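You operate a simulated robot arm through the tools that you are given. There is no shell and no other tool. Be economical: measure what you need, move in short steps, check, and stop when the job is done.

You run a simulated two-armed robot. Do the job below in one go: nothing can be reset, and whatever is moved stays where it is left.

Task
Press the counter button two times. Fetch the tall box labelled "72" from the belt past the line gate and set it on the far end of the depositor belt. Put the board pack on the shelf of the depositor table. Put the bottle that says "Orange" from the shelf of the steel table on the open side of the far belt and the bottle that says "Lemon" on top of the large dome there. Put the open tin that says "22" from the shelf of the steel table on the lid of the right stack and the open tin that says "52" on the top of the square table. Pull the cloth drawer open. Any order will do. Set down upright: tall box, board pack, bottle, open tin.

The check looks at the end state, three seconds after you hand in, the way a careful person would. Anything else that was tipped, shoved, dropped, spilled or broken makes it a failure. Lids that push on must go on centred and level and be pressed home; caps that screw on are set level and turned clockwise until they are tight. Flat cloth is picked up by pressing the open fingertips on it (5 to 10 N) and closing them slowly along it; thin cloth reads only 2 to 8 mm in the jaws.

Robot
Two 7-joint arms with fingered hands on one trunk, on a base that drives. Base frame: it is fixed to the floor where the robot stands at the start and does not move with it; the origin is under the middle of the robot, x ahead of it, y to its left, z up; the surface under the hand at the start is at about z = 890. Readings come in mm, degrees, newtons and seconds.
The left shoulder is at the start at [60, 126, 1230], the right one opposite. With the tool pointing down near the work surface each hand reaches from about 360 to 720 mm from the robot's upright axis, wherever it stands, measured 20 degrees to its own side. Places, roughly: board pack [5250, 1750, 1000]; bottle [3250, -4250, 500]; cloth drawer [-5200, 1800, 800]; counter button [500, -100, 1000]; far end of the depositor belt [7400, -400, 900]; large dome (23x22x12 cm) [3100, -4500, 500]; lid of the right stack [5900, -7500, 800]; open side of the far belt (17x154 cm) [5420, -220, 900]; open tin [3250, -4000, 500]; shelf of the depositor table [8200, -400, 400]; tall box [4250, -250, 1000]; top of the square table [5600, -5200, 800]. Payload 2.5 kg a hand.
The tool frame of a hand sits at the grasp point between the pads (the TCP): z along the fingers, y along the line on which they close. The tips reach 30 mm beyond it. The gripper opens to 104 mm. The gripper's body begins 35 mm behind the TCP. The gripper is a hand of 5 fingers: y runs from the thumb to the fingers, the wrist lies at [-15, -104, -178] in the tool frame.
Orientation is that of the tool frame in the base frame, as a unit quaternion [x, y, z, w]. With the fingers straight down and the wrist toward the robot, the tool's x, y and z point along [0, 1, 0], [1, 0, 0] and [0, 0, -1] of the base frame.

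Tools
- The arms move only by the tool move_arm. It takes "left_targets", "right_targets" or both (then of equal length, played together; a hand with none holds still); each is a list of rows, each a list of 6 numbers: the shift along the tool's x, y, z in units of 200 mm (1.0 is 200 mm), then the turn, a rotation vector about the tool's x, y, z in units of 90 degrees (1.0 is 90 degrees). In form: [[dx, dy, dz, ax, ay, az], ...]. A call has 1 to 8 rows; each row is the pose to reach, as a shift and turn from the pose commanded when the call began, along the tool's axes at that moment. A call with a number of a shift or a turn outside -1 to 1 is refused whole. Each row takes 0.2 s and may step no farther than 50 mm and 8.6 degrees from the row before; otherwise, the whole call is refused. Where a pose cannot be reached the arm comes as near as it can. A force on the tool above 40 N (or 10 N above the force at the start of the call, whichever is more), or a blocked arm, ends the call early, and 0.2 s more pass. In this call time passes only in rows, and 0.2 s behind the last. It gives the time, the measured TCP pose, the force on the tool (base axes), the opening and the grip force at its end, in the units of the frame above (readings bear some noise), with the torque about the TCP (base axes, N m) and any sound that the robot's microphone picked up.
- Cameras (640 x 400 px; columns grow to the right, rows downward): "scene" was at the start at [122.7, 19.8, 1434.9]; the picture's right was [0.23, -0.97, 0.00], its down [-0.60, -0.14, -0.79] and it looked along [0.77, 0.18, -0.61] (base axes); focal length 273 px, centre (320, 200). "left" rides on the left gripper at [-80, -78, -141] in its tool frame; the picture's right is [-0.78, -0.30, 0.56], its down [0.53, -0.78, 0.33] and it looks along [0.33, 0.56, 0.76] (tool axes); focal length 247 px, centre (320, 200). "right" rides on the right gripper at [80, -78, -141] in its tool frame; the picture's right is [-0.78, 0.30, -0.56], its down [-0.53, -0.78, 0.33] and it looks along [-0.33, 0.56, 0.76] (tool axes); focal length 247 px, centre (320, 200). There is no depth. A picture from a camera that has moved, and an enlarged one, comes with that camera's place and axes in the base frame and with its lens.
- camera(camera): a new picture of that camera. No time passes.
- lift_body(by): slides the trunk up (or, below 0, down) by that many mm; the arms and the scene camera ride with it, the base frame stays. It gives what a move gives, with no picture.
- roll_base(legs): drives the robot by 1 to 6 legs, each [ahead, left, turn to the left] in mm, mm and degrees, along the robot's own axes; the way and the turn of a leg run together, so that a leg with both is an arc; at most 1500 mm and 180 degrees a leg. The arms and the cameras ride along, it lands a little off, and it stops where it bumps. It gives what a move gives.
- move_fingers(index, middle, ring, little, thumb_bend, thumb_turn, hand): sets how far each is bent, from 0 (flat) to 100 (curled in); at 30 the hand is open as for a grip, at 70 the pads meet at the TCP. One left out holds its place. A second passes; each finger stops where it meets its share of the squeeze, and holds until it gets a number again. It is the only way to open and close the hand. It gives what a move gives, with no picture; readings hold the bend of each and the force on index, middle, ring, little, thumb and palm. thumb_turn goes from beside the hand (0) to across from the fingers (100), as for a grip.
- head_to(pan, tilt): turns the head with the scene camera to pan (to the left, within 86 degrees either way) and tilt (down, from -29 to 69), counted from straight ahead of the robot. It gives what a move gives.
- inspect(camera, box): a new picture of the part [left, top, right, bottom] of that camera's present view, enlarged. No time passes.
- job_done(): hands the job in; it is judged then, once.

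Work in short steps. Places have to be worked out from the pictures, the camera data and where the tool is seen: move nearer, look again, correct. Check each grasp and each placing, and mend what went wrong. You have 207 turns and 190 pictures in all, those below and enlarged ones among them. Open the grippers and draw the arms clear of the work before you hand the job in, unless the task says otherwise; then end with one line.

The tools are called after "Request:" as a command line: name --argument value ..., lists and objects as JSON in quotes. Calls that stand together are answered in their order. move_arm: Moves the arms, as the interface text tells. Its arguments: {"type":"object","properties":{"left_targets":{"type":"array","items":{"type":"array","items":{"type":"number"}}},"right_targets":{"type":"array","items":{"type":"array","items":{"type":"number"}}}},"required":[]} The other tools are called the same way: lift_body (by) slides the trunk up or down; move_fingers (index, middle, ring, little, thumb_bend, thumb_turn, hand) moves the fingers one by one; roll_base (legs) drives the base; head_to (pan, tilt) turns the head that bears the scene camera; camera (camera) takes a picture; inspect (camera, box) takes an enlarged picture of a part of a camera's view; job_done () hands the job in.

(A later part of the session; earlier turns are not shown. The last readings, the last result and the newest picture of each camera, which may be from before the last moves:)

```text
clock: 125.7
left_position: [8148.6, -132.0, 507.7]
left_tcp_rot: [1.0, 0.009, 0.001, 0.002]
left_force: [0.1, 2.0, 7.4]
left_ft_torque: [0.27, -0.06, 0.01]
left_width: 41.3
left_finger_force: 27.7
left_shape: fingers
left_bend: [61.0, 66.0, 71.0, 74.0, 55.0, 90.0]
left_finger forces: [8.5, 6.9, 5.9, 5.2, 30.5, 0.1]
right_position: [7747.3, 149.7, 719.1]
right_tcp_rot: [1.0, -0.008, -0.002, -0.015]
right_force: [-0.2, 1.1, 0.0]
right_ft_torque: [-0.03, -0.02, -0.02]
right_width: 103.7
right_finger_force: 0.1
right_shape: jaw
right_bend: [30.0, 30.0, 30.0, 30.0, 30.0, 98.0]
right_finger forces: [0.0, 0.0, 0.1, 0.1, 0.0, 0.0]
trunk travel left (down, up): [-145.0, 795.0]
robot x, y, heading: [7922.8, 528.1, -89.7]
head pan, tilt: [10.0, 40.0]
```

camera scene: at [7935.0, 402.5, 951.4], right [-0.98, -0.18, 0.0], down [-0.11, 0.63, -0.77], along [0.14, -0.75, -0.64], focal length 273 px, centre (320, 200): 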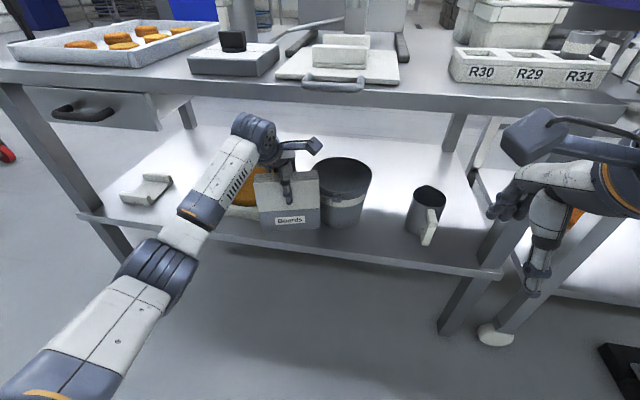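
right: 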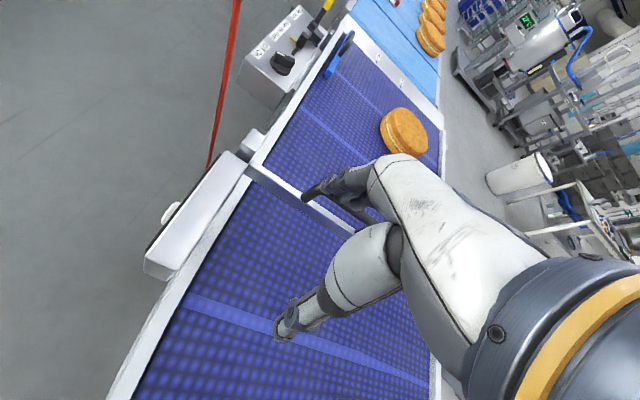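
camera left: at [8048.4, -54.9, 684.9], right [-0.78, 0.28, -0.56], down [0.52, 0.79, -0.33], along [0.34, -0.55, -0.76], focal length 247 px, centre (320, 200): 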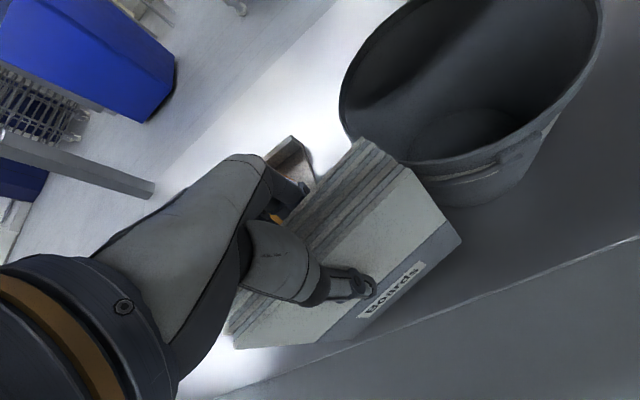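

Contact at z≈508. Releasing with a moderate opening.

Request:
move_fingers --hand "left" --index 48 --middle 50 --ring 50 --little 52 --thumb_bend 40

Request:
inspect --camera "scene" --box '[200, 110, 440, 270]'

Request:
camera --camera "left"

```text
clock: 126.7
left_position: [8148.7, -132.3, 504.4]
left_tcp_rot: [1.0, 0.009, 0.0, -0.001]
left_force: [0.0, 0.0, 0.7]
left_ft_torque: [-0.01, -0.02, -0.03]
left_width: 67.5
left_finger_force: 0.1
left_shape: fingers
left_bend: [48.0, 50.0, 50.0, 52.0, 40.0, 97.0]
left_finger forces: [0.0, 0.1, 0.1, 0.0, 0.2, 0.1]
right_position: [7747.8, 148.8, 718.7]
right_tcp_rot: [1.0, -0.007, -0.002, -0.015]
right_force: [-0.5, 0.0, 0.4]
right_ft_torque: [-0.02, -0.03, 0.01]
right_width: 103.8
right_finger_force: 0.1
right_shape: jaw
right_bend: [30.0, 30.0, 30.0, 30.0, 30.0, 98.0]
right_finger forces: [0.0, 0.0, 0.0, 0.0, 0.0, 0.1]
trunk travel left (down, up): [-145.0, 795.0]
robot x, y, heading: [7921.0, 527.9, -89.8]
head pan, tilt: [10.0, 40.0]
```

```text
2.50 times, centred on (320, 190) of scene
camera zoom: at [7934.9, 402.7, 951.5], right [-0.98, -0.18, 0.0], down [-0.11, 0.63, -0.77], along [0.14, -0.75, -0.64], focal length 682 px, centre (320, 225)
```

zoom: 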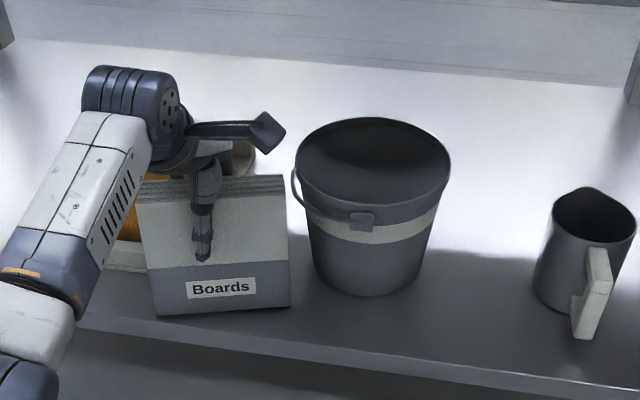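

```text
140 pictures are left
camera left: at [8068.0, -54.9, 645.0], right [-0.78, 0.28, -0.56], down [0.52, 0.79, -0.33], along [0.34, -0.55, -0.76], focal length 247 px, centre (320, 200)
```

left: 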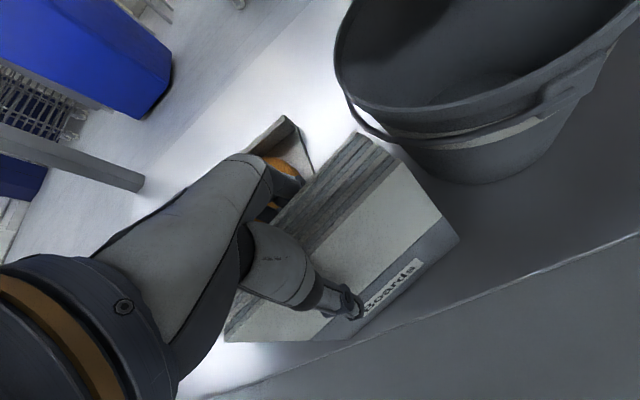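

The pack stands free and upright. I'll raise the hand 72 mm and pull it straight out.

Request:
move_arm --left_targets '[[0, 0, -0.12, 0, 0, 0], [0, 0, -0.24, 0, 0, 0], [0, 0, -0.36, 0, 0, 0], [0, -0.2, -0.36, 0, 0, 0], [0, -0.4, -0.36, 0, 0, 0], [0, -0.6, -0.36, 0, 0, 0], [0, -0.8, -0.36, 0, 0, 0], [0.1, -1.0, -0.36, 0, 0, 0]]'

Request:
inspect --camera "scene" --box '[160, 110, 440, 290]'

```text
clock: 128.5
left_position: [8165.9, 68.6, 576.1]
left_tcp_rot: [1.0, 0.009, 0.0, -0.001]
left_force: [0.1, 0.9, 0.0]
left_ft_torque: [-0.01, 0.01, 0.0]
left_width: 67.5
left_finger_force: 0.2
left_shape: fingers
left_bend: [48.0, 50.0, 50.0, 52.0, 40.0, 97.0]
left_finger forces: [0.0, 0.1, 0.0, 0.0, 0.1, 0.0]
right_position: [7748.4, 147.8, 718.5]
right_tcp_rot: [1.0, -0.008, -0.002, -0.016]
right_force: [-1.1, 0.6, -0.6]
right_ft_torque: [0.02, 0.01, -0.04]
right_width: 103.6
right_finger_force: 0.0
right_shape: jaw
right_bend: [30.0, 30.0, 30.0, 30.0, 30.0, 98.0]
right_finger forces: [0.0, 0.1, 0.0, 0.0, 0.0, 0.1]
trunk travel left (down, up): [-145.0, 795.0]
robot x, y, heading: [7923.3, 527.7, -89.8]
head pan, tilt: [10.0, 40.0]
```

```text
2.22 times, centred on (300, 200) of scene
camera zoom: at [7934.9, 402.7, 951.5], right [-0.98, -0.18, 0.0], down [-0.11, 0.63, -0.77], along [0.14, -0.75, -0.64], focal length 606 px, centre (364, 200)
```

zoom: 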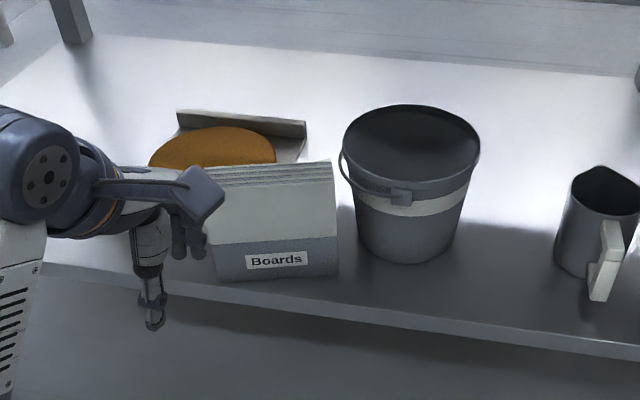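

The pack is placed. I'll back off, raise the trunk again, and look for a way to the far side of the line.

Request:
roll_base --legs '[[-400, 0, 0]]'

Request:
lift_body --by 400

Request:
lift_body --by 80

Request:
head_to --pan 45 --tilt 25

Request:
camera --camera "scene"

Request:
head_to --pan -45 --tilt 25

Request:
camera --camera "scene"

```text
clock: 131.0
left_position: [8165.5, 469.2, 574.6]
left_tcp_rot: [1.0, 0.01, 0.0, -0.002]
left_force: [-0.8, 0.0, -0.5]
left_ft_torque: [-0.01, 0.0, -0.01]
left_width: 67.7
left_finger_force: 0.1
left_shape: fingers
left_bend: [48.0, 50.0, 50.0, 52.0, 40.0, 97.0]
left_finger forces: [0.1, 0.0, 0.1, 0.0, 0.0, 0.0]
right_position: [7745.9, 549.4, 718.8]
right_tcp_rot: [1.0, -0.009, -0.003, -0.016]
right_force: [-0.4, -0.1, 0.4]
right_ft_torque: [0.0, 0.01, -0.02]
right_width: 103.7
right_finger_force: 0.1
right_shape: jaw
right_bend: [30.0, 30.0, 30.0, 30.0, 30.0, 98.0]
right_finger forces: [0.0, 0.0, 0.0, 0.1, 0.1, 0.1]
trunk travel left (down, up): [-145.0, 795.0]
robot x, y, heading: [7919.6, 925.8, -89.8]
head pan, tilt: [10.0, 40.0]
```

```text
clock: 134.8
left_position: [8166.9, 469.1, 975.3]
left_tcp_rot: [1.0, 0.009, 0.0, -0.002]
left_force: [0.7, -0.1, -0.1]
left_ft_torque: [0.0, 0.0, -0.02]
left_width: 67.8
left_finger_force: 0.0
left_shape: fingers
left_bend: [48.0, 50.0, 50.0, 52.0, 40.0, 97.0]
left_finger forces: [0.0, 0.1, 0.1, 0.1, 0.0, 0.0]
right_position: [7745.2, 548.6, 1117.2]
right_tcp_rot: [1.0, -0.008, -0.002, -0.017]
right_force: [0.5, 0.1, -0.8]
right_ft_torque: [0.0, 0.0, 0.04]
right_width: 103.7
right_finger_force: 0.1
right_shape: jaw
right_bend: [30.0, 30.0, 30.0, 30.0, 30.0, 98.0]
right_finger forces: [0.0, 0.1, 0.0, 0.0, 0.0, 0.0]
trunk travel left (down, up): [-545.0, 395.0]
robot x, y, heading: [7921.4, 924.5, -89.9]
head pan, tilt: [10.0, 40.0]
```

```text
clock: 136.0
left_position: [8164.4, 468.5, 1056.2]
left_tcp_rot: [1.0, 0.009, 0.0, -0.002]
left_force: [-1.0, -0.3, -0.2]
left_ft_torque: [0.0, 0.01, -0.01]
left_width: 67.8
left_finger_force: 0.2
left_shape: fingers
left_bend: [48.0, 50.0, 50.0, 52.0, 40.0, 97.0]
left_finger forces: [0.0, 0.0, 0.1, 0.0, 0.0, 0.0]
right_position: [7746.1, 549.1, 1196.6]
right_tcp_rot: [1.0, -0.009, -0.003, -0.016]
right_force: [-1.0, 0.1, 0.0]
right_ft_torque: [0.02, 0.0, 0.0]
right_width: 103.9
right_finger_force: 0.0
right_shape: jaw
right_bend: [30.0, 30.0, 30.0, 30.0, 30.0, 98.0]
right_finger forces: [0.0, 0.1, 0.0, 0.0, 0.1, 0.1]
trunk travel left (down, up): [-625.0, 315.0]
robot x, y, heading: [7918.9, 924.9, -89.8]
head pan, tilt: [10.0, 40.0]
```

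```text
clock: 137.0
left_position: [8163.4, 468.9, 1055.6]
left_tcp_rot: [1.0, 0.009, 0.0, -0.002]
left_force: [0.2, 0.1, -0.1]
left_ft_torque: [-0.02, 0.06, -0.02]
left_width: 67.6
left_finger_force: 0.0
left_shape: fingers
left_bend: [48.0, 50.0, 50.0, 52.0, 40.0, 97.0]
left_finger forces: [0.0, 0.1, 0.0, 0.0, 0.0, 0.1]
right_position: [7746.3, 548.8, 1198.2]
right_tcp_rot: [1.0, -0.009, -0.002, -0.016]
right_force: [0.1, -0.5, 0.9]
right_ft_torque: [-0.01, 0.01, 0.0]
right_width: 103.9
right_finger_force: 0.0
right_shape: jaw
right_bend: [30.0, 30.0, 30.0, 30.0, 30.0, 98.0]
right_finger forces: [0.0, 0.1, 0.1, 0.0, 0.0, 0.0]
trunk travel left (down, up): [-625.0, 315.0]
robot x, y, heading: [7919.6, 931.5, -90.2]
head pan, tilt: [45.0, 25.0]
```

```text
138 pictures are left
camera scene: at [7983.3, 821.5, 1454.8], right [-0.71, -0.71, 0.0], down [-0.3, 0.3, -0.91], along [0.64, -0.64, -0.42], focal length 273 px, centre (320, 200)
```

scene: 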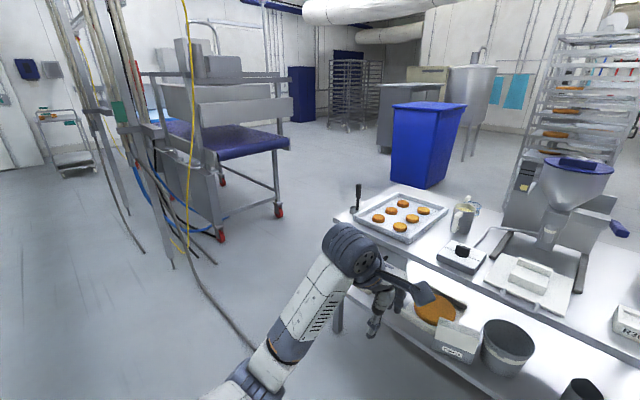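

```text
clock: 138.7
left_position: [8164.1, 468.7, 1055.1]
left_tcp_rot: [1.0, 0.009, 0.0, -0.002]
left_force: [0.5, 0.1, -0.4]
left_ft_torque: [-0.01, -0.01, 0.0]
left_width: 67.7
left_finger_force: 0.1
left_shape: fingers
left_bend: [48.0, 50.0, 50.0, 52.0, 40.0, 97.0]
left_finger forces: [0.0, 0.0, 0.0, 0.0, 0.1, 0.0]
right_position: [7745.9, 549.2, 1199.6]
right_tcp_rot: [1.0, -0.008, -0.003, -0.016]
right_force: [0.2, 0.7, 0.7]
right_ft_torque: [-0.02, 0.0, 0.0]
right_width: 104.1
right_finger_force: 0.0
right_shape: jaw
right_bend: [30.0, 30.0, 30.0, 30.0, 30.0, 98.0]
right_finger forces: [0.1, 0.0, 0.0, 0.1, 0.0, 0.0]
trunk travel left (down, up): [-625.0, 315.0]
robot x, y, heading: [7917.8, 925.9, -89.7]
head pan, tilt: [-45.0, 25.0]
```

```text
137 pictures are left
camera scene: at [7853.1, 821.0, 1454.8], right [-0.71, 0.7, 0.0], down [0.3, 0.3, -0.91], along [-0.64, -0.64, -0.42], focal length 273 px, centre (320, 200)
```

scene: 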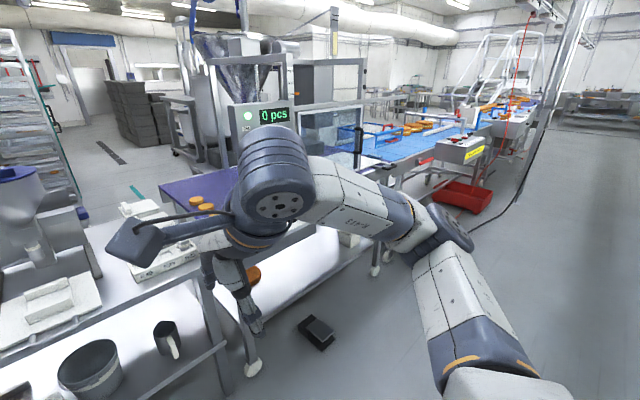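

No good passage at this end (a hose closes it), so I'll go round by the line's start, doing the cloth drawer on the way. Driving west along y≈1000.

Request:
roll_base --legs '[[0, 0, -90], [1500, -70, 0], [1500, 0, 0], [1500, 0, 0], [1500, 0, 0]]'

```text
refused: leg 2 is longer than a leg can be; nothing moved
```

Request:
roll_base --legs '[[0, 0, -90], [1450, -70, 0], [1500, 0, 0], [1500, 0, 0], [1500, 0, 0]]'

Request:
head_to --pan 0 --tilt 15

Request:
camera --camera "scene"

```text
clock: 170.9
left_position: [1494.3, 696.9, 1055.0]
left_tcp_rot: [0.715, -0.699, 0.001, -0.001]
left_force: [0.0, -1.3, -0.1]
left_ft_torque: [0.0, -0.02, -0.02]
left_width: 67.7
left_finger_force: 0.1
left_shape: fingers
left_bend: [48.0, 50.0, 50.0, 52.0, 40.0, 97.0]
left_finger forces: [0.1, 0.0, 0.1, 0.0, 0.0, 0.1]
right_position: [1572.6, 1114.4, 1198.6]
right_tcp_rot: [-0.703, 0.711, -0.009, 0.013]
right_force: [-0.3, 0.2, -0.3]
right_ft_torque: [-0.01, -0.02, 0.01]
right_width: 103.9
right_finger_force: 0.1
right_shape: jaw
right_bend: [30.0, 30.0, 30.0, 30.0, 30.0, 98.0]
right_finger forces: [0.1, 0.0, 0.1, 0.1, 0.0, 0.0]
trunk travel left (down, up): [-625.0, 315.0]
robot x, y, heading: [1954.8, 939.9, -179.6]
head pan, tilt: [-45.0, 25.0]
```

```text
clock: 172.0
left_position: [1495.3, 696.2, 1054.4]
left_tcp_rot: [0.715, -0.699, 0.001, -0.002]
left_force: [0.3, 0.0, -1.0]
left_ft_torque: [0.03, 0.0, 0.01]
left_width: 67.6
left_finger_force: 0.1
left_shape: fingers
left_bend: [48.0, 50.0, 50.0, 52.0, 40.0, 97.0]
left_finger forces: [0.0, 0.0, 0.0, 0.0, 0.1, 0.1]
right_position: [1572.5, 1115.1, 1198.6]
right_tcp_rot: [-0.703, 0.711, -0.01, 0.013]
right_force: [-0.6, 0.0, 1.0]
right_ft_torque: [0.0, 0.04, 0.01]
right_width: 103.8
right_finger_force: 0.1
right_shape: jaw
right_bend: [30.0, 30.0, 30.0, 30.0, 30.0, 98.0]
right_finger forces: [0.0, 0.1, 0.1, 0.0, 0.1, 0.0]
trunk travel left (down, up): [-625.0, 315.0]
robot x, y, heading: [1952.9, 948.5, -179.7]
head pan, tilt: [0.0, 15.0]
```

```text
136 pictures are left
camera scene: at [1817.0, 942.2, 1471.0], right [-0.01, 1.0, 0.0], down [0.26, 0.0, -0.97], along [-0.97, -0.01, -0.26], focal length 273 px, centre (320, 200)
```

scene: 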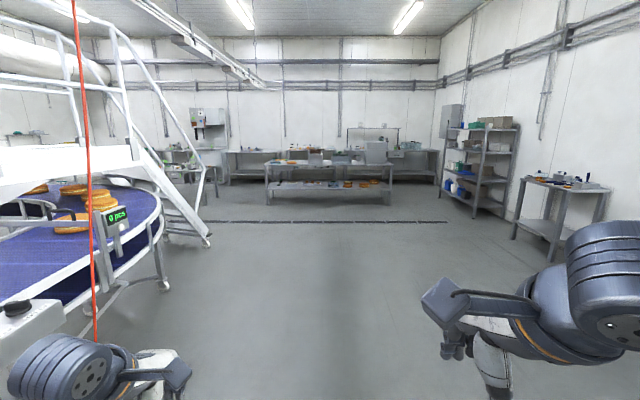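

Open floor ahead to the west; the drawer should be around the middle bench at far end. Driving on to x≈-3700.

Request:
roll_base --legs '[[1500, 0, 0], [1450, -200, 0], [1450, -200, 0], [1200, -100, 0]]'

Request:
head_to --pan 0 --tilt 20

Request:
camera --camera "scene"

Request:
inspect --camera "scene" --box '[200, 120, 460, 290]'

```text
clock: 198.8
left_position: [-4105.1, 1264.5, 1055.2]
left_tcp_rot: [-0.706, 0.708, -0.001, 0.002]
left_force: [0.4, 0.2, 0.1]
left_ft_torque: [-0.03, 0.0, 0.01]
left_width: 67.8
left_finger_force: 0.1
left_shape: fingers
left_bend: [48.0, 50.0, 50.0, 52.0, 40.0, 97.0]
left_finger forces: [0.0, 0.0, 0.1, 0.0, 0.0, 0.0]
right_position: [-4015.6, 1680.6, 1197.4]
right_tcp_rot: [-0.693, 0.72, -0.009, 0.013]
right_force: [0.3, -0.6, 0.7]
right_ft_torque: [0.01, -0.03, 0.0]
right_width: 103.9
right_finger_force: 0.2
right_shape: jaw
right_bend: [30.0, 30.0, 30.0, 30.0, 30.0, 98.0]
right_finger forces: [0.0, 0.1, 0.0, 0.1, 0.1, 0.0]
trunk travel left (down, up): [-625.0, 315.0]
robot x, y, heading: [-3639.7, 1501.2, 178.8]
head pan, tilt: [0.0, 15.0]
```

```text
clock: 199.5
left_position: [-4104.4, 1264.9, 1055.8]
left_tcp_rot: [-0.705, 0.709, -0.001, 0.001]
left_force: [0.2, 0.2, 0.3]
left_ft_torque: [-0.03, 0.0, 0.01]
left_width: 67.4
left_finger_force: 0.2
left_shape: fingers
left_bend: [48.0, 50.0, 50.0, 52.0, 40.0, 97.0]
left_finger forces: [0.1, 0.1, 0.0, 0.0, 0.0, 0.0]
right_position: [-4014.9, 1680.4, 1197.6]
right_tcp_rot: [-0.693, 0.72, -0.01, 0.013]
right_force: [-0.7, 0.1, -0.1]
right_ft_torque: [0.0, 0.01, -0.02]
right_width: 103.9
right_finger_force: 0.0
right_shape: jaw
right_bend: [30.0, 30.0, 30.0, 30.0, 30.0, 98.0]
right_finger forces: [0.1, 0.1, 0.0, 0.0, 0.0, 0.1]
trunk travel left (down, up): [-625.0, 315.0]
robot x, y, heading: [-3640.0, 1503.8, 179.1]
head pan, tilt: [0.0, 20.0]
```

```text
135 pictures are left
camera scene: at [-3776.1, 1501.9, 1462.9], right [0.02, 1.0, 0.0], down [0.34, -0.01, -0.94], along [-0.94, 0.02, -0.34], focal length 273 px, centre (320, 200)
```

scene: 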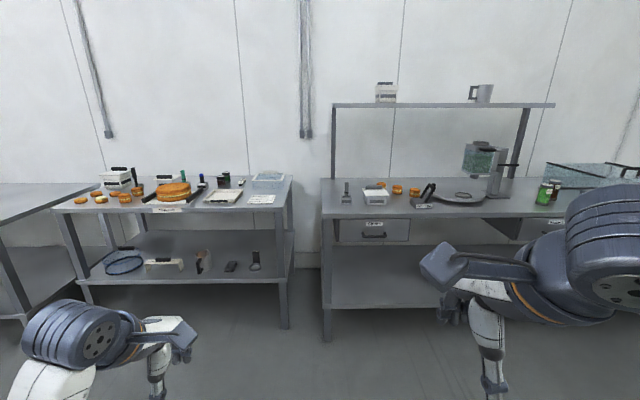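

```text
2.35 times, centred on (330, 205) of scene
camera zoom: at [-3776.1, 1501.9, 1462.9], right [0.02, 1.0, 0.0], down [0.34, -0.01, -0.94], along [-0.94, 0.02, -0.34], focal length 642 px, centre (296, 188)
```

zoom: 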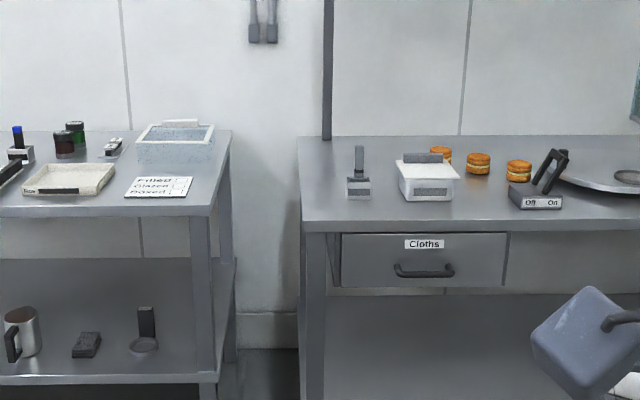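

The drawer is labelled "Cloths" with a bar handle near [-5180,1847,737]. I'll turn the right hand to point forward with the fingers above and thumb below, and approach with the trunk lowered.

Request:
move_arm --right_targets '[[0, 0.1, 0, -0.09, 0, 0], [0, 0.2, 0, -0.18, 0, 0], [0, 0.3, 0, -0.27, 0, 0], [0, 0.4, 0, -0.36, 0, 0], [0, 0.5, 0, -0.45, 0, 0], [0, 0.6, 0, -0.54, 0, 0], [0, 0.7, 0, -0.63, 0, 0], [0, 0.8, 0, -0.72, 0, 0]]'

Request:
move_arm --right_targets '[[0, 0, 0, -0.09, 0, 0], [0, 0, 0, -0.18, 0, 0], [0, 0, 0, -0.28, 0, 0]]'

Request:
lift_body --by -350

Request:
roll_base --legs '[[500, -120, 1]]'

Request:
camera --camera "scene"

Request:
camera --camera "right"

```text
clock: 201.3
left_position: [-4105.1, 1266.7, 1055.3]
left_tcp_rot: [-0.706, 0.709, -0.001, 0.0]
left_force: [-0.9, -0.1, 0.6]
left_ft_torque: [-0.02, -0.04, 0.02]
left_width: 67.6
left_finger_force: 0.1
left_shape: fingers
left_bend: [48.0, 50.0, 50.0, 52.0, 40.0, 97.0]
left_finger forces: [0.0, 0.1, 0.0, 0.1, 0.0, 0.0]
right_position: [-4133.8, 1710.6, 1212.8]
right_tcp_rot: [-0.639, 0.66, 0.285, -0.273]
right_force: [0.3, 0.8, -0.2]
right_ft_torque: [0.0, 0.0, 0.0]
right_width: 103.8
right_finger_force: 0.0
right_shape: jaw
right_bend: [30.0, 30.0, 30.0, 30.0, 30.0, 98.0]
right_finger forces: [0.1, 0.1, 0.0, 0.0, 0.1, 0.0]
right hand out of reach, approached as far as the arm can: row 6, 7, 8
trunk travel left (down, up): [-625.0, 315.0]
robot x, y, heading: [-3643.0, 1498.0, 179.1]
head pan, tilt: [0.0, 20.0]
```

```text
refused: row 3 steps farther than a row can; nothing moved
```

```text
clock: 204.9
left_position: [-4103.6, 1265.4, 1011.2]
left_tcp_rot: [0.708, -0.706, 0.001, 0.009]
left_force: [0.1, 0.2, -0.8]
left_ft_torque: [-0.02, -0.04, -0.01]
left_width: 67.8
left_finger_force: 0.1
left_shape: fingers
left_bend: [48.0, 50.0, 50.0, 52.0, 40.0, 97.0]
left_finger forces: [0.0, 0.0, 0.0, 0.0, 0.1, 0.0]
right_position: [-4130.2, 1715.0, 1161.4]
right_tcp_rot: [-0.638, 0.661, 0.284, -0.275]
right_force: [-0.2, -1.0, 0.4]
right_ft_torque: [0.0, 0.0, -0.01]
right_width: 103.7
right_finger_force: 0.0
right_shape: jaw
right_bend: [30.0, 30.0, 30.0, 30.0, 30.0, 98.0]
right_finger forces: [0.0, 0.0, 0.0, 0.0, 0.1, 0.0]
trunk travel left (down, up): [-572.0, 368.0]
robot x, y, heading: [-3640.6, 1499.1, 178.9]
head pan, tilt: [0.0, 20.0]
stopped: the arm was blocked; the commanded pose is now the measured one
```

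```text
clock: 206.1
left_position: [-4158.1, 1264.6, 1008.6]
left_tcp_rot: [0.712, -0.702, 0.005, 0.014]
left_force: [0.2, 0.2, -0.5]
left_ft_torque: [0.0, 0.06, 0.0]
left_width: 67.7
left_finger_force: 0.1
left_shape: fingers
left_bend: [48.0, 50.0, 50.0, 52.0, 40.0, 98.0]
left_finger forces: [0.0, 0.1, 0.1, 0.1, 0.0, 0.0]
right_position: [-4186.6, 1720.4, 1160.9]
right_tcp_rot: [-0.641, 0.658, 0.286, -0.274]
right_force: [0.0, -0.9, 0.0]
right_ft_torque: [0.04, -0.02, 0.02]
right_width: 104.0
right_finger_force: 0.0
right_shape: jaw
right_bend: [30.0, 30.0, 30.0, 30.0, 30.0, 98.0]
right_finger forces: [0.0, 0.1, 0.1, 0.1, 0.0, 0.0]
trunk travel left (down, up): [-572.0, 368.0]
robot x, y, heading: [-3695.7, 1514.4, 179.1]
head pan, tilt: [0.0, 20.0]
stopped in leg 1: the robot was blocked; the commanded pose is now the measured one
```

```text
133 pictures are left
camera scene: at [-3828.8, 1513.8, 1408.8], right [0.01, 1.0, 0.0], down [0.34, 0.0, -0.94], along [-0.94, 0.01, -0.34], focal length 273 px, centre (320, 200)
```

scene: 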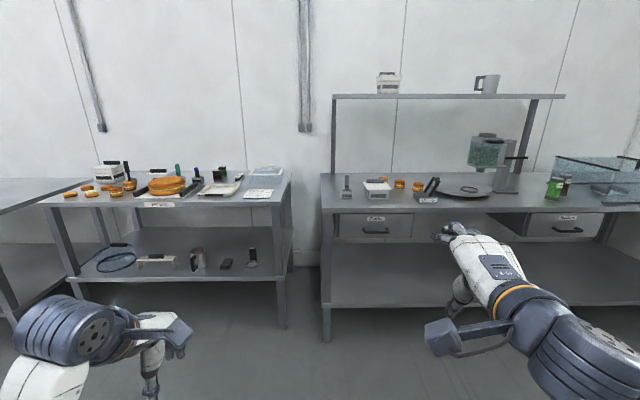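

```text
132 pictures are left
camera right: at [-4032.9, 1636.1, 1200.2], right [0.23, 0.77, 0.6], down [0.31, 0.53, -0.79], along [-0.92, 0.36, -0.12], focal length 247 px, centre (320, 200)
```

right: 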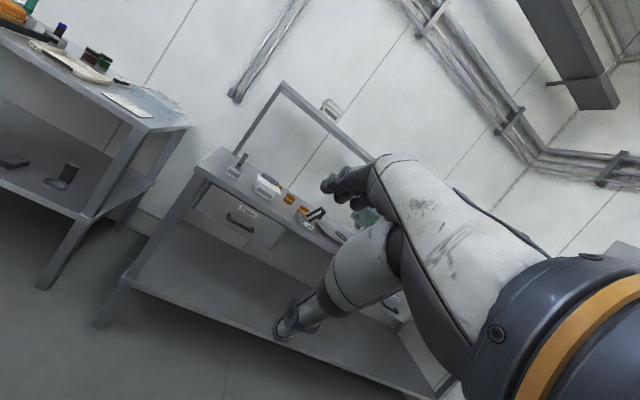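

The trunk and base got blocked by something out of view; I'll look to both sides and down.

Request:
head_to --pan 75 --tilt 40

Request:
camera --camera "scene"

Request:
head_to --pan -75 --tilt 40

Request:
camera --camera "scene"

Request:
head_to --pan 0 --tilt 69

Request:
camera --camera "scene"

```text
clock: 207.6
left_position: [-4158.5, 1265.2, 1010.0]
left_tcp_rot: [0.712, -0.702, 0.005, 0.014]
left_force: [0.0, -0.7, -0.8]
left_ft_torque: [-0.04, 0.02, 0.0]
left_width: 67.8
left_finger_force: 0.1
left_shape: fingers
left_bend: [48.0, 50.0, 50.0, 52.0, 40.0, 98.0]
left_finger forces: [0.0, 0.0, 0.0, 0.0, 0.0, 0.0]
right_position: [-4187.0, 1720.3, 1161.9]
right_tcp_rot: [-0.64, 0.658, 0.286, -0.274]
right_force: [-0.4, 1.6, -1.0]
right_ft_torque: [-0.01, 0.02, 0.0]
right_width: 103.7
right_finger_force: 0.1
right_shape: jaw
right_bend: [30.0, 30.0, 30.0, 30.0, 30.0, 98.0]
right_finger forces: [0.1, 0.0, 0.1, 0.1, 0.1, 0.0]
trunk travel left (down, up): [-572.0, 368.0]
robot x, y, heading: [-3696.6, 1512.7, 179.2]
head pan, tilt: [75.0, 40.0]
```

```text
131 pictures are left
camera scene: at [-3759.6, 1430.9, 1378.7], right [-0.96, 0.27, 0.0], down [0.17, 0.62, -0.77], along [-0.21, -0.74, -0.64], focal length 273 px, centre (320, 200)
```

scene: 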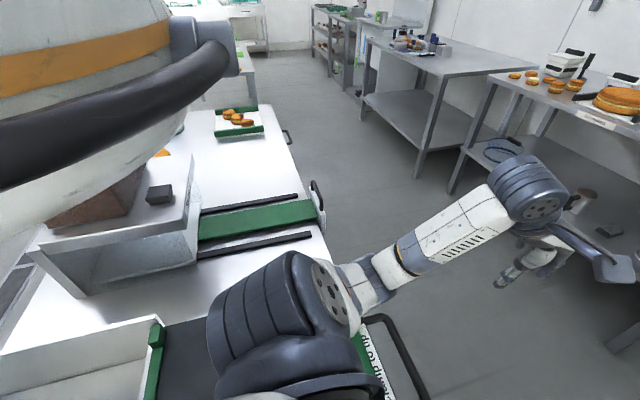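

```text
clock: 209.9
left_position: [-4157.6, 1265.2, 1009.7]
left_tcp_rot: [0.712, -0.702, 0.005, 0.013]
left_force: [-0.5, -0.1, -0.1]
left_ft_torque: [0.01, 0.0, -0.03]
left_width: 67.6
left_finger_force: 0.0
left_shape: fingers
left_bend: [48.0, 50.0, 50.0, 52.0, 40.0, 98.0]
left_finger forces: [0.0, 0.1, 0.0, 0.1, 0.1, 0.1]
right_position: [-4188.3, 1719.9, 1161.4]
right_tcp_rot: [-0.64, 0.658, 0.286, -0.274]
right_force: [-0.5, 0.9, 0.0]
right_ft_torque: [0.01, 0.01, 0.02]
right_width: 103.9
right_finger_force: 0.0
right_shape: jaw
right_bend: [30.0, 30.0, 30.0, 30.0, 30.0, 98.0]
right_finger forces: [0.0, 0.1, 0.0, 0.0, 0.0, 0.0]
trunk travel left (down, up): [-572.0, 368.0]
robot x, y, heading: [-3696.3, 1515.0, 179.1]
head pan, tilt: [-75.0, 40.0]
```

```text
130 pictures are left
camera scene: at [-3757.4, 1595.1, 1378.7], right [0.97, 0.25, 0.0], down [0.16, -0.62, -0.77], along [-0.19, 0.74, -0.64], focal length 273 px, centre (320, 200)
```

scene: 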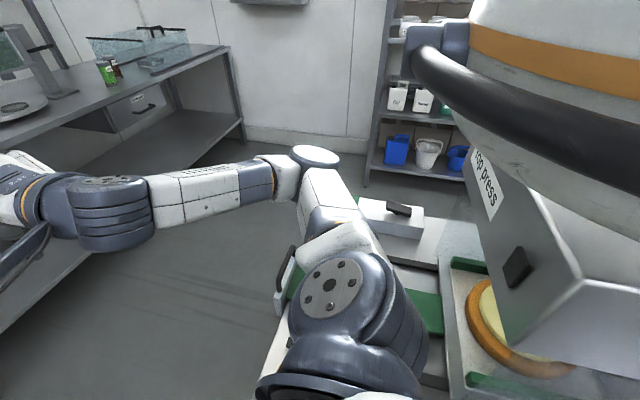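

```text
clock: 211.4
left_position: [-4158.6, 1265.9, 1010.1]
left_tcp_rot: [0.712, -0.702, 0.005, 0.013]
left_force: [-0.4, 0.1, 0.6]
left_ft_torque: [0.01, -0.04, 0.0]
left_width: 67.3
left_finger_force: 0.0
left_shape: fingers
left_bend: [48.0, 50.0, 50.0, 52.0, 40.0, 98.0]
left_finger forces: [0.1, 0.0, 0.1, 0.0, 0.0, 0.0]
right_position: [-4187.3, 1720.7, 1161.4]
right_tcp_rot: [-0.64, 0.658, 0.286, -0.274]
right_force: [1.3, -0.3, -0.5]
right_ft_torque: [-0.02, -0.01, -0.03]
right_width: 104.2
right_finger_force: 0.1
right_shape: jaw
right_bend: [30.0, 30.0, 30.0, 30.0, 30.0, 98.0]
right_finger forces: [0.1, 0.0, 0.1, 0.0, 0.1, 0.0]
trunk travel left (down, up): [-572.0, 368.0]
robot x, y, heading: [-3692.5, 1514.3, 179.1]
head pan, tilt: [0.0, 68.8]
```

```text
129 pictures are left
camera scene: at [-3792.4, 1513.5, 1342.6], right [0.01, 1.0, 0.0], down [0.93, -0.01, -0.36], along [-0.36, 0.01, -0.93], focal length 273 px, centre (320, 200)
```

scene: 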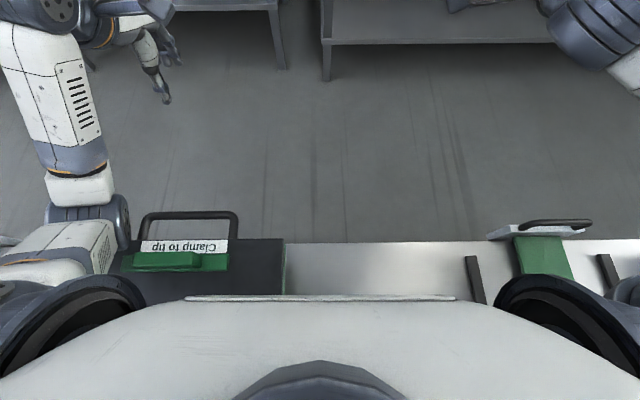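

I've ended up over a middle bench (x≈-3900…-3300) that I overlooked. I'll raise the trunk well clear before backing straight out the way I came.

Request:
lift_body --by 360

Request:
head_to --pan 80 --tilt 60

Request:
camera --camera "scene"

Request:
head_to --pan -80 --tilt 60

Request:
camera --camera "scene"

```text
clock: 214.9
left_position: [-4158.4, 1263.5, 1368.8]
left_tcp_rot: [0.712, -0.702, 0.005, 0.013]
left_force: [0.1, 0.5, 0.0]
left_ft_torque: [-0.02, 0.0, 0.01]
left_width: 67.7
left_finger_force: 0.0
left_shape: fingers
left_bend: [48.0, 50.0, 50.0, 52.0, 40.0, 98.0]
left_finger forces: [0.1, 0.0, 0.0, 0.0, 0.0, 0.0]
right_position: [-4186.7, 1721.2, 1521.9]
right_tcp_rot: [-0.64, 0.658, 0.286, -0.274]
right_force: [-1.0, -0.6, 0.1]
right_ft_torque: [-0.03, 0.0, 0.0]
right_width: 103.9
right_finger_force: 0.1
right_shape: jaw
right_bend: [30.0, 30.0, 30.0, 30.0, 30.0, 98.0]
right_finger forces: [0.1, 0.0, 0.0, 0.1, 0.0, 0.0]
trunk travel left (down, up): [-932.0, 8.0]
robot x, y, heading: [-3692.6, 1512.0, 179.1]
head pan, tilt: [0.0, 68.8]
```

```text
clock: 216.4
left_position: [-4159.0, 1266.0, 1370.6]
left_tcp_rot: [0.712, -0.702, 0.006, 0.013]
left_force: [0.1, -0.1, 0.3]
left_ft_torque: [0.01, -0.05, 0.0]
left_width: 67.4
left_finger_force: 0.1
left_shape: fingers
left_bend: [48.0, 50.0, 50.0, 52.0, 40.0, 98.0]
left_finger forces: [0.1, 0.1, 0.0, 0.1, 0.1, 0.1]
right_position: [-4187.0, 1720.3, 1522.7]
right_tcp_rot: [-0.641, 0.659, 0.285, -0.273]
right_force: [0.2, -0.4, 0.1]
right_ft_torque: [0.03, -0.02, -0.03]
right_width: 103.9
right_finger_force: 0.1
right_shape: jaw
right_bend: [30.0, 30.0, 30.0, 30.0, 30.0, 98.0]
right_finger forces: [0.0, 0.0, 0.0, 0.0, 0.0, 0.0]
trunk travel left (down, up): [-932.0, 8.0]
robot x, y, heading: [-3694.8, 1512.4, 179.4]
head pan, tilt: [80.0, 60.0]
```

```text
128 pictures are left
camera scene: at [-3749.0, 1447.3, 1711.9], right [-0.98, 0.19, 0.0], down [0.16, 0.85, -0.5], along [-0.09, -0.49, -0.87], focal length 273 px, centre (320, 200)
```

scene: 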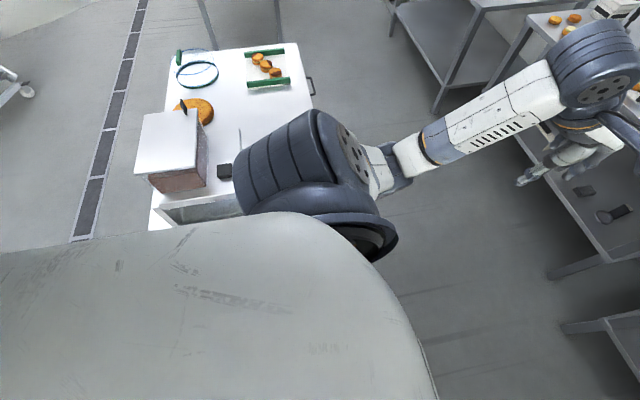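

```text
clock: 218.9
left_position: [-4159.5, 1266.1, 1370.7]
left_tcp_rot: [0.712, -0.702, 0.006, 0.013]
left_force: [-0.1, 0.2, 0.8]
left_ft_torque: [-0.04, 0.0, -0.01]
left_width: 67.9
left_finger_force: 0.0
left_shape: fingers
left_bend: [48.0, 50.0, 50.0, 52.0, 40.0, 98.0]
left_finger forces: [0.1, 0.0, 0.0, 0.1, 0.1, 0.0]
right_position: [-4187.0, 1720.0, 1521.5]
right_tcp_rot: [-0.641, 0.658, 0.285, -0.274]
right_force: [0.3, 1.2, 0.8]
right_ft_torque: [0.05, 0.03, -0.01]
right_width: 104.2
right_finger_force: 0.1
right_shape: jaw
right_bend: [30.0, 30.0, 30.0, 30.0, 30.0, 98.0]
right_finger forces: [0.0, 0.0, 0.0, 0.0, 0.1, 0.0]
trunk travel left (down, up): [-932.0, 8.0]
robot x, y, heading: [-3694.6, 1514.9, 179.2]
head pan, tilt: [-80.0, 60.0]
```

```text
127 pictures are left
camera scene: at [-3747.2, 1578.5, 1712.0], right [0.99, 0.16, 0.0], down [0.14, -0.85, -0.5], along [-0.08, 0.49, -0.87], focal length 273 px, centre (320, 200)
```

scene: 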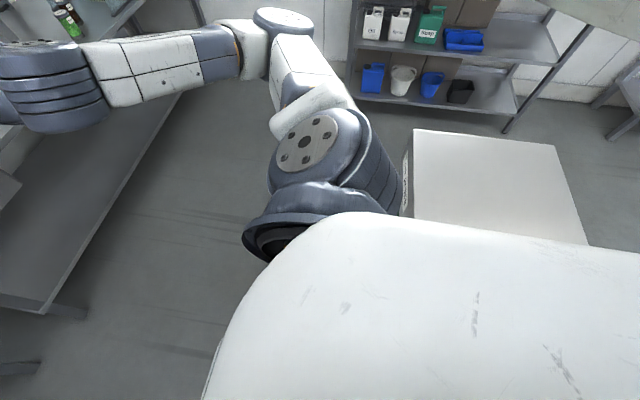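

Now everything's higher than when I came in; backing out along the same track.

Request:
roll_base --legs '[[-1250, 105, 0]]'

Request:
head_to --pan 0 --tilt 30

Request:
camera --camera "scene"

```text
clock: 225.2
left_position: [-2905.9, 1145.0, 1369.8]
left_tcp_rot: [0.713, -0.702, 0.006, 0.012]
left_force: [0.2, -0.4, -0.3]
left_ft_torque: [-0.03, -0.01, 0.02]
left_width: 67.4
left_finger_force: 0.0
left_shape: fingers
left_bend: [48.0, 50.0, 50.0, 52.0, 40.0, 98.0]
left_finger forces: [0.0, 0.0, 0.0, 0.0, 0.1, 0.0]
right_position: [-2935.9, 1601.0, 1522.0]
right_tcp_rot: [-0.641, 0.658, 0.285, -0.274]
right_force: [0.4, 0.0, 0.2]
right_ft_torque: [-0.01, 0.0, -0.04]
right_width: 103.8
right_finger_force: 0.1
right_shape: jaw
right_bend: [30.0, 30.0, 30.0, 30.0, 30.0, 98.0]
right_finger forces: [0.0, 0.1, 0.0, 0.0, 0.0, 0.0]
trunk travel left (down, up): [-932.0, 8.0]
robot x, y, heading: [-2444.0, 1391.2, 179.4]
head pan, tilt: [-80.0, 60.0]
```

```text
clock: 226.7
left_position: [-2906.2, 1145.2, 1369.6]
left_tcp_rot: [0.713, -0.702, 0.006, 0.013]
left_force: [0.4, 0.8, 0.3]
left_ft_torque: [0.0, 0.01, 0.02]
left_width: 67.5
left_finger_force: 0.1
left_shape: fingers
left_bend: [48.0, 50.0, 50.0, 52.0, 40.0, 98.0]
left_finger forces: [0.0, 0.0, 0.0, 0.1, 0.0, 0.0]
right_position: [-2936.4, 1599.4, 1521.8]
right_tcp_rot: [-0.641, 0.657, 0.285, -0.274]
right_force: [0.0, 0.4, 1.3]
right_ft_torque: [-0.02, -0.01, -0.01]
right_width: 104.0
right_finger_force: 0.0
right_shape: jaw
right_bend: [30.0, 30.0, 30.0, 30.0, 30.0, 98.0]
right_finger forces: [0.0, 0.0, 0.0, 0.1, 0.0, 0.0]
trunk travel left (down, up): [-932.0, 8.0]
robot x, y, heading: [-2442.7, 1393.7, 179.2]
head pan, tilt: [0.0, 30.0]
```

```text
126 pictures are left
camera scene: at [-2575.1, 1394.1, 1754.0], right [0.01, 1.0, 0.0], down [0.5, -0.01, -0.87], along [-0.87, 0.01, -0.5], focal length 273 px, centre (320, 200)
```

scene: 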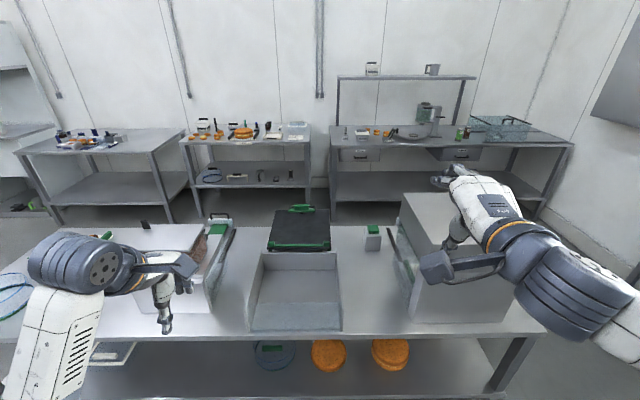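

I'll zoom on the bench to check nothing was disturbed.

Request:
inspect --camera "scene" --box '[120, 190, 520, 390]'

```text
1.60 times, centred on (320, 290) of scene
camera zoom: at [-2575.1, 1394.1, 1754.0], right [0.01, 1.0, 0.0], down [0.5, -0.01, -0.87], along [-0.87, 0.01, -0.5], focal length 437 px, centre (320, 56)
```

zoom: 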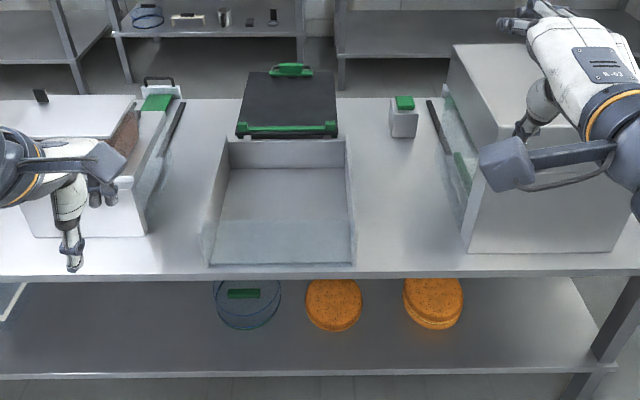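

The bench looks intact (the dark lid belongs to the tipping tray). I'll drive around the bench's south end with the trunk still raised, to the aisle before the drawer bench.

Request:
roll_base --legs '[[0, 1500, 0], [0, 700, 0], [1500, 0, 0]]'

Request:
camera --camera "scene"

Request:
head_to --pan 86 --tilt 15

Request:
camera --camera "scene"

```text
clock: 244.7
left_position: [-4450.5, -1018.7, 1370.4]
left_tcp_rot: [-0.706, 0.708, -0.005, -0.014]
left_force: [0.1, -1.0, 0.1]
left_ft_torque: [0.0, -0.03, -0.03]
left_width: 67.8
left_finger_force: 0.0
left_shape: fingers
left_bend: [48.0, 50.0, 50.0, 52.0, 40.0, 98.0]
left_finger forces: [0.0, 0.1, 0.0, 0.0, 0.0, 0.1]
right_position: [-4472.1, -564.0, 1522.5]
right_tcp_rot: [-0.635, 0.663, 0.288, -0.272]
right_force: [0.1, 0.1, -0.1]
right_ft_torque: [-0.02, 0.05, 0.01]
right_width: 104.0
right_finger_force: 0.0
right_shape: jaw
right_bend: [30.0, 30.0, 30.0, 30.0, 30.0, 98.0]
right_finger forces: [0.0, 0.0, 0.1, 0.1, 0.2, 0.0]
trunk travel left (down, up): [-932.0, 8.0]
robot x, y, heading: [-3985.8, -777.7, 178.1]
head pan, tilt: [0.0, 30.0]
```

```text
124 pictures are left
camera scene: at [-4115.3, -775.9, 1754.1], right [0.03, 1.0, 0.0], down [0.5, -0.01, -0.87], along [-0.87, 0.03, -0.5], focal length 273 px, centre (320, 200)
```

scene: 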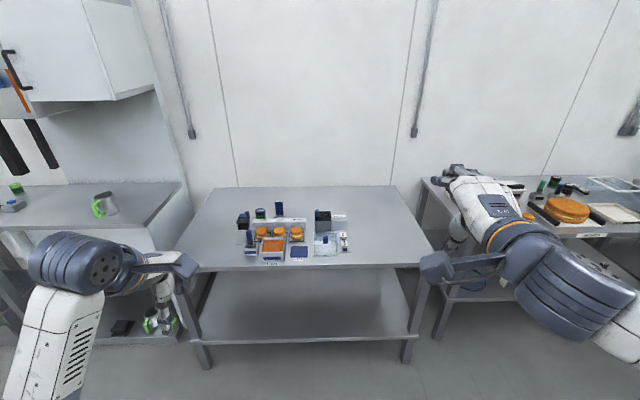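

```text
clock: 246.3
left_position: [-4450.3, -1019.5, 1370.8]
left_tcp_rot: [-0.707, 0.707, -0.005, -0.013]
left_force: [0.2, 0.4, -0.7]
left_ft_torque: [-0.02, 0.02, 0.01]
left_width: 67.9
left_finger_force: 0.1
left_shape: fingers
left_bend: [48.0, 50.0, 50.0, 52.0, 40.0, 98.0]
left_finger forces: [0.1, 0.0, 0.0, 0.1, 0.0, 0.0]
right_position: [-4473.0, -563.3, 1521.8]
right_tcp_rot: [-0.635, 0.664, 0.288, -0.271]
right_force: [0.1, -0.6, 0.0]
right_ft_torque: [-0.01, 0.0, 0.01]
right_width: 104.1
right_finger_force: 0.0
right_shape: jaw
right_bend: [30.0, 30.0, 30.0, 30.0, 30.0, 98.0]
right_finger forces: [0.0, 0.1, 0.0, 0.0, 0.0, 0.0]
trunk travel left (down, up): [-932.0, 8.0]
robot x, y, heading: [-3981.1, -779.2, 178.2]
head pan, tilt: [85.9, 15.0]
```

```text
123 pictures are left
camera scene: at [-4034.4, -871.5, 1778.2], right [-0.99, 0.1, 0.0], down [0.03, 0.26, -0.97], along [-0.1, -0.96, -0.26], focal length 273 px, centre (320, 200)
```

scene: 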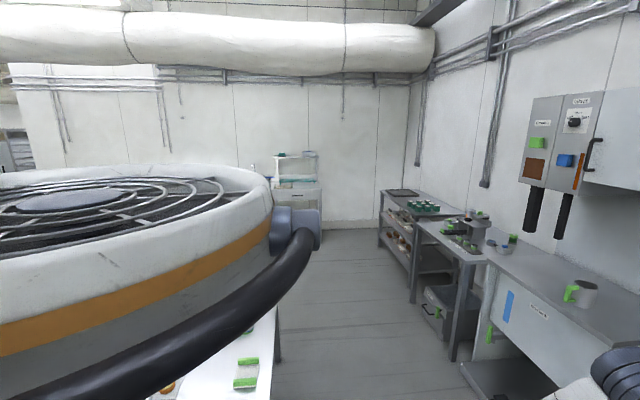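

The aisle is clear. Moving closer to the wall benches and north to the drawer.

Request:
roll_base --legs '[[480, 0, 1.8], [0, -1500, 0], [0, -850, 0]]'

Request:
head_to --pan -15 --tilt 45

Request:
camera --camera "scene"

```text
clock: 260.2
left_position: [-4919.9, 1311.6, 1370.2]
left_tcp_rot: [0.715, -0.699, 0.006, 0.013]
left_force: [0.3, 0.9, 0.1]
left_ft_torque: [0.01, 0.0, 0.0]
left_width: 67.5
left_finger_force: 0.0
left_shape: fingers
left_bend: [48.0, 50.0, 50.0, 52.0, 40.0, 98.0]
left_finger forces: [0.0, 0.0, 0.0, 0.1, 0.1, 0.0]
right_position: [-4953.4, 1765.3, 1522.3]
right_tcp_rot: [-0.643, 0.655, 0.285, -0.275]
right_force: [-0.1, 1.0, -0.2]
right_ft_torque: [0.01, -0.02, 0.0]
right_width: 103.7
right_finger_force: 0.0
right_shape: jaw
right_bend: [30.0, 30.0, 30.0, 30.0, 30.0, 98.0]
right_finger forces: [0.1, 0.0, 0.0, 0.0, 0.1, 0.0]
trunk travel left (down, up): [-932.0, 8.0]
robot x, y, heading: [-4458.4, 1564.7, 179.7]
head pan, tilt: [85.9, 15.0]
```

```text
clock: 262.0
left_position: [-4919.0, 1311.5, 1369.8]
left_tcp_rot: [0.716, -0.698, 0.006, 0.013]
left_force: [-0.4, 0.0, 0.5]
left_ft_torque: [0.06, 0.03, 0.0]
left_width: 67.5
left_finger_force: 0.0
left_shape: fingers
left_bend: [48.0, 50.0, 50.0, 52.0, 40.0, 98.0]
left_finger forces: [0.0, 0.0, 0.0, 0.0, 0.0, 0.0]
right_position: [-4953.7, 1765.7, 1522.7]
right_tcp_rot: [-0.644, 0.655, 0.285, -0.276]
right_force: [0.2, -0.1, -0.5]
right_ft_torque: [0.02, -0.02, 0.0]
right_width: 104.0
right_finger_force: 0.1
right_shape: jaw
right_bend: [30.0, 30.0, 30.0, 30.0, 30.0, 98.0]
right_finger forces: [0.0, 0.0, 0.0, 0.0, 0.1, 0.0]
trunk travel left (down, up): [-932.0, 8.0]
robot x, y, heading: [-4461.8, 1562.0, 180.0]
head pan, tilt: [-15.0, 45.0]
```

```text
122 pictures are left
camera scene: at [-4578.9, 1584.5, 1731.5], right [0.26, 0.97, 0.0], down [0.68, -0.18, -0.71], along [-0.68, 0.18, -0.71], focal length 273 px, centre (320, 200)
```

scene: 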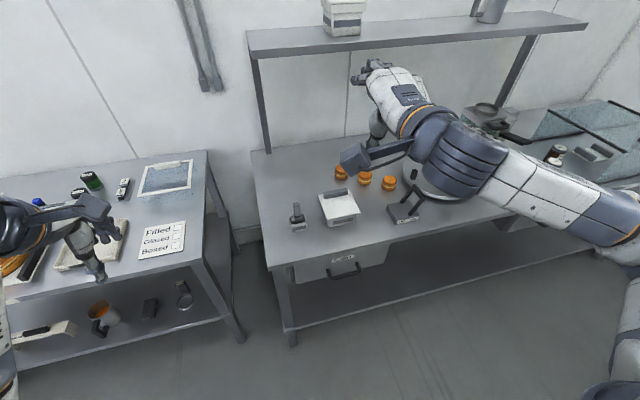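

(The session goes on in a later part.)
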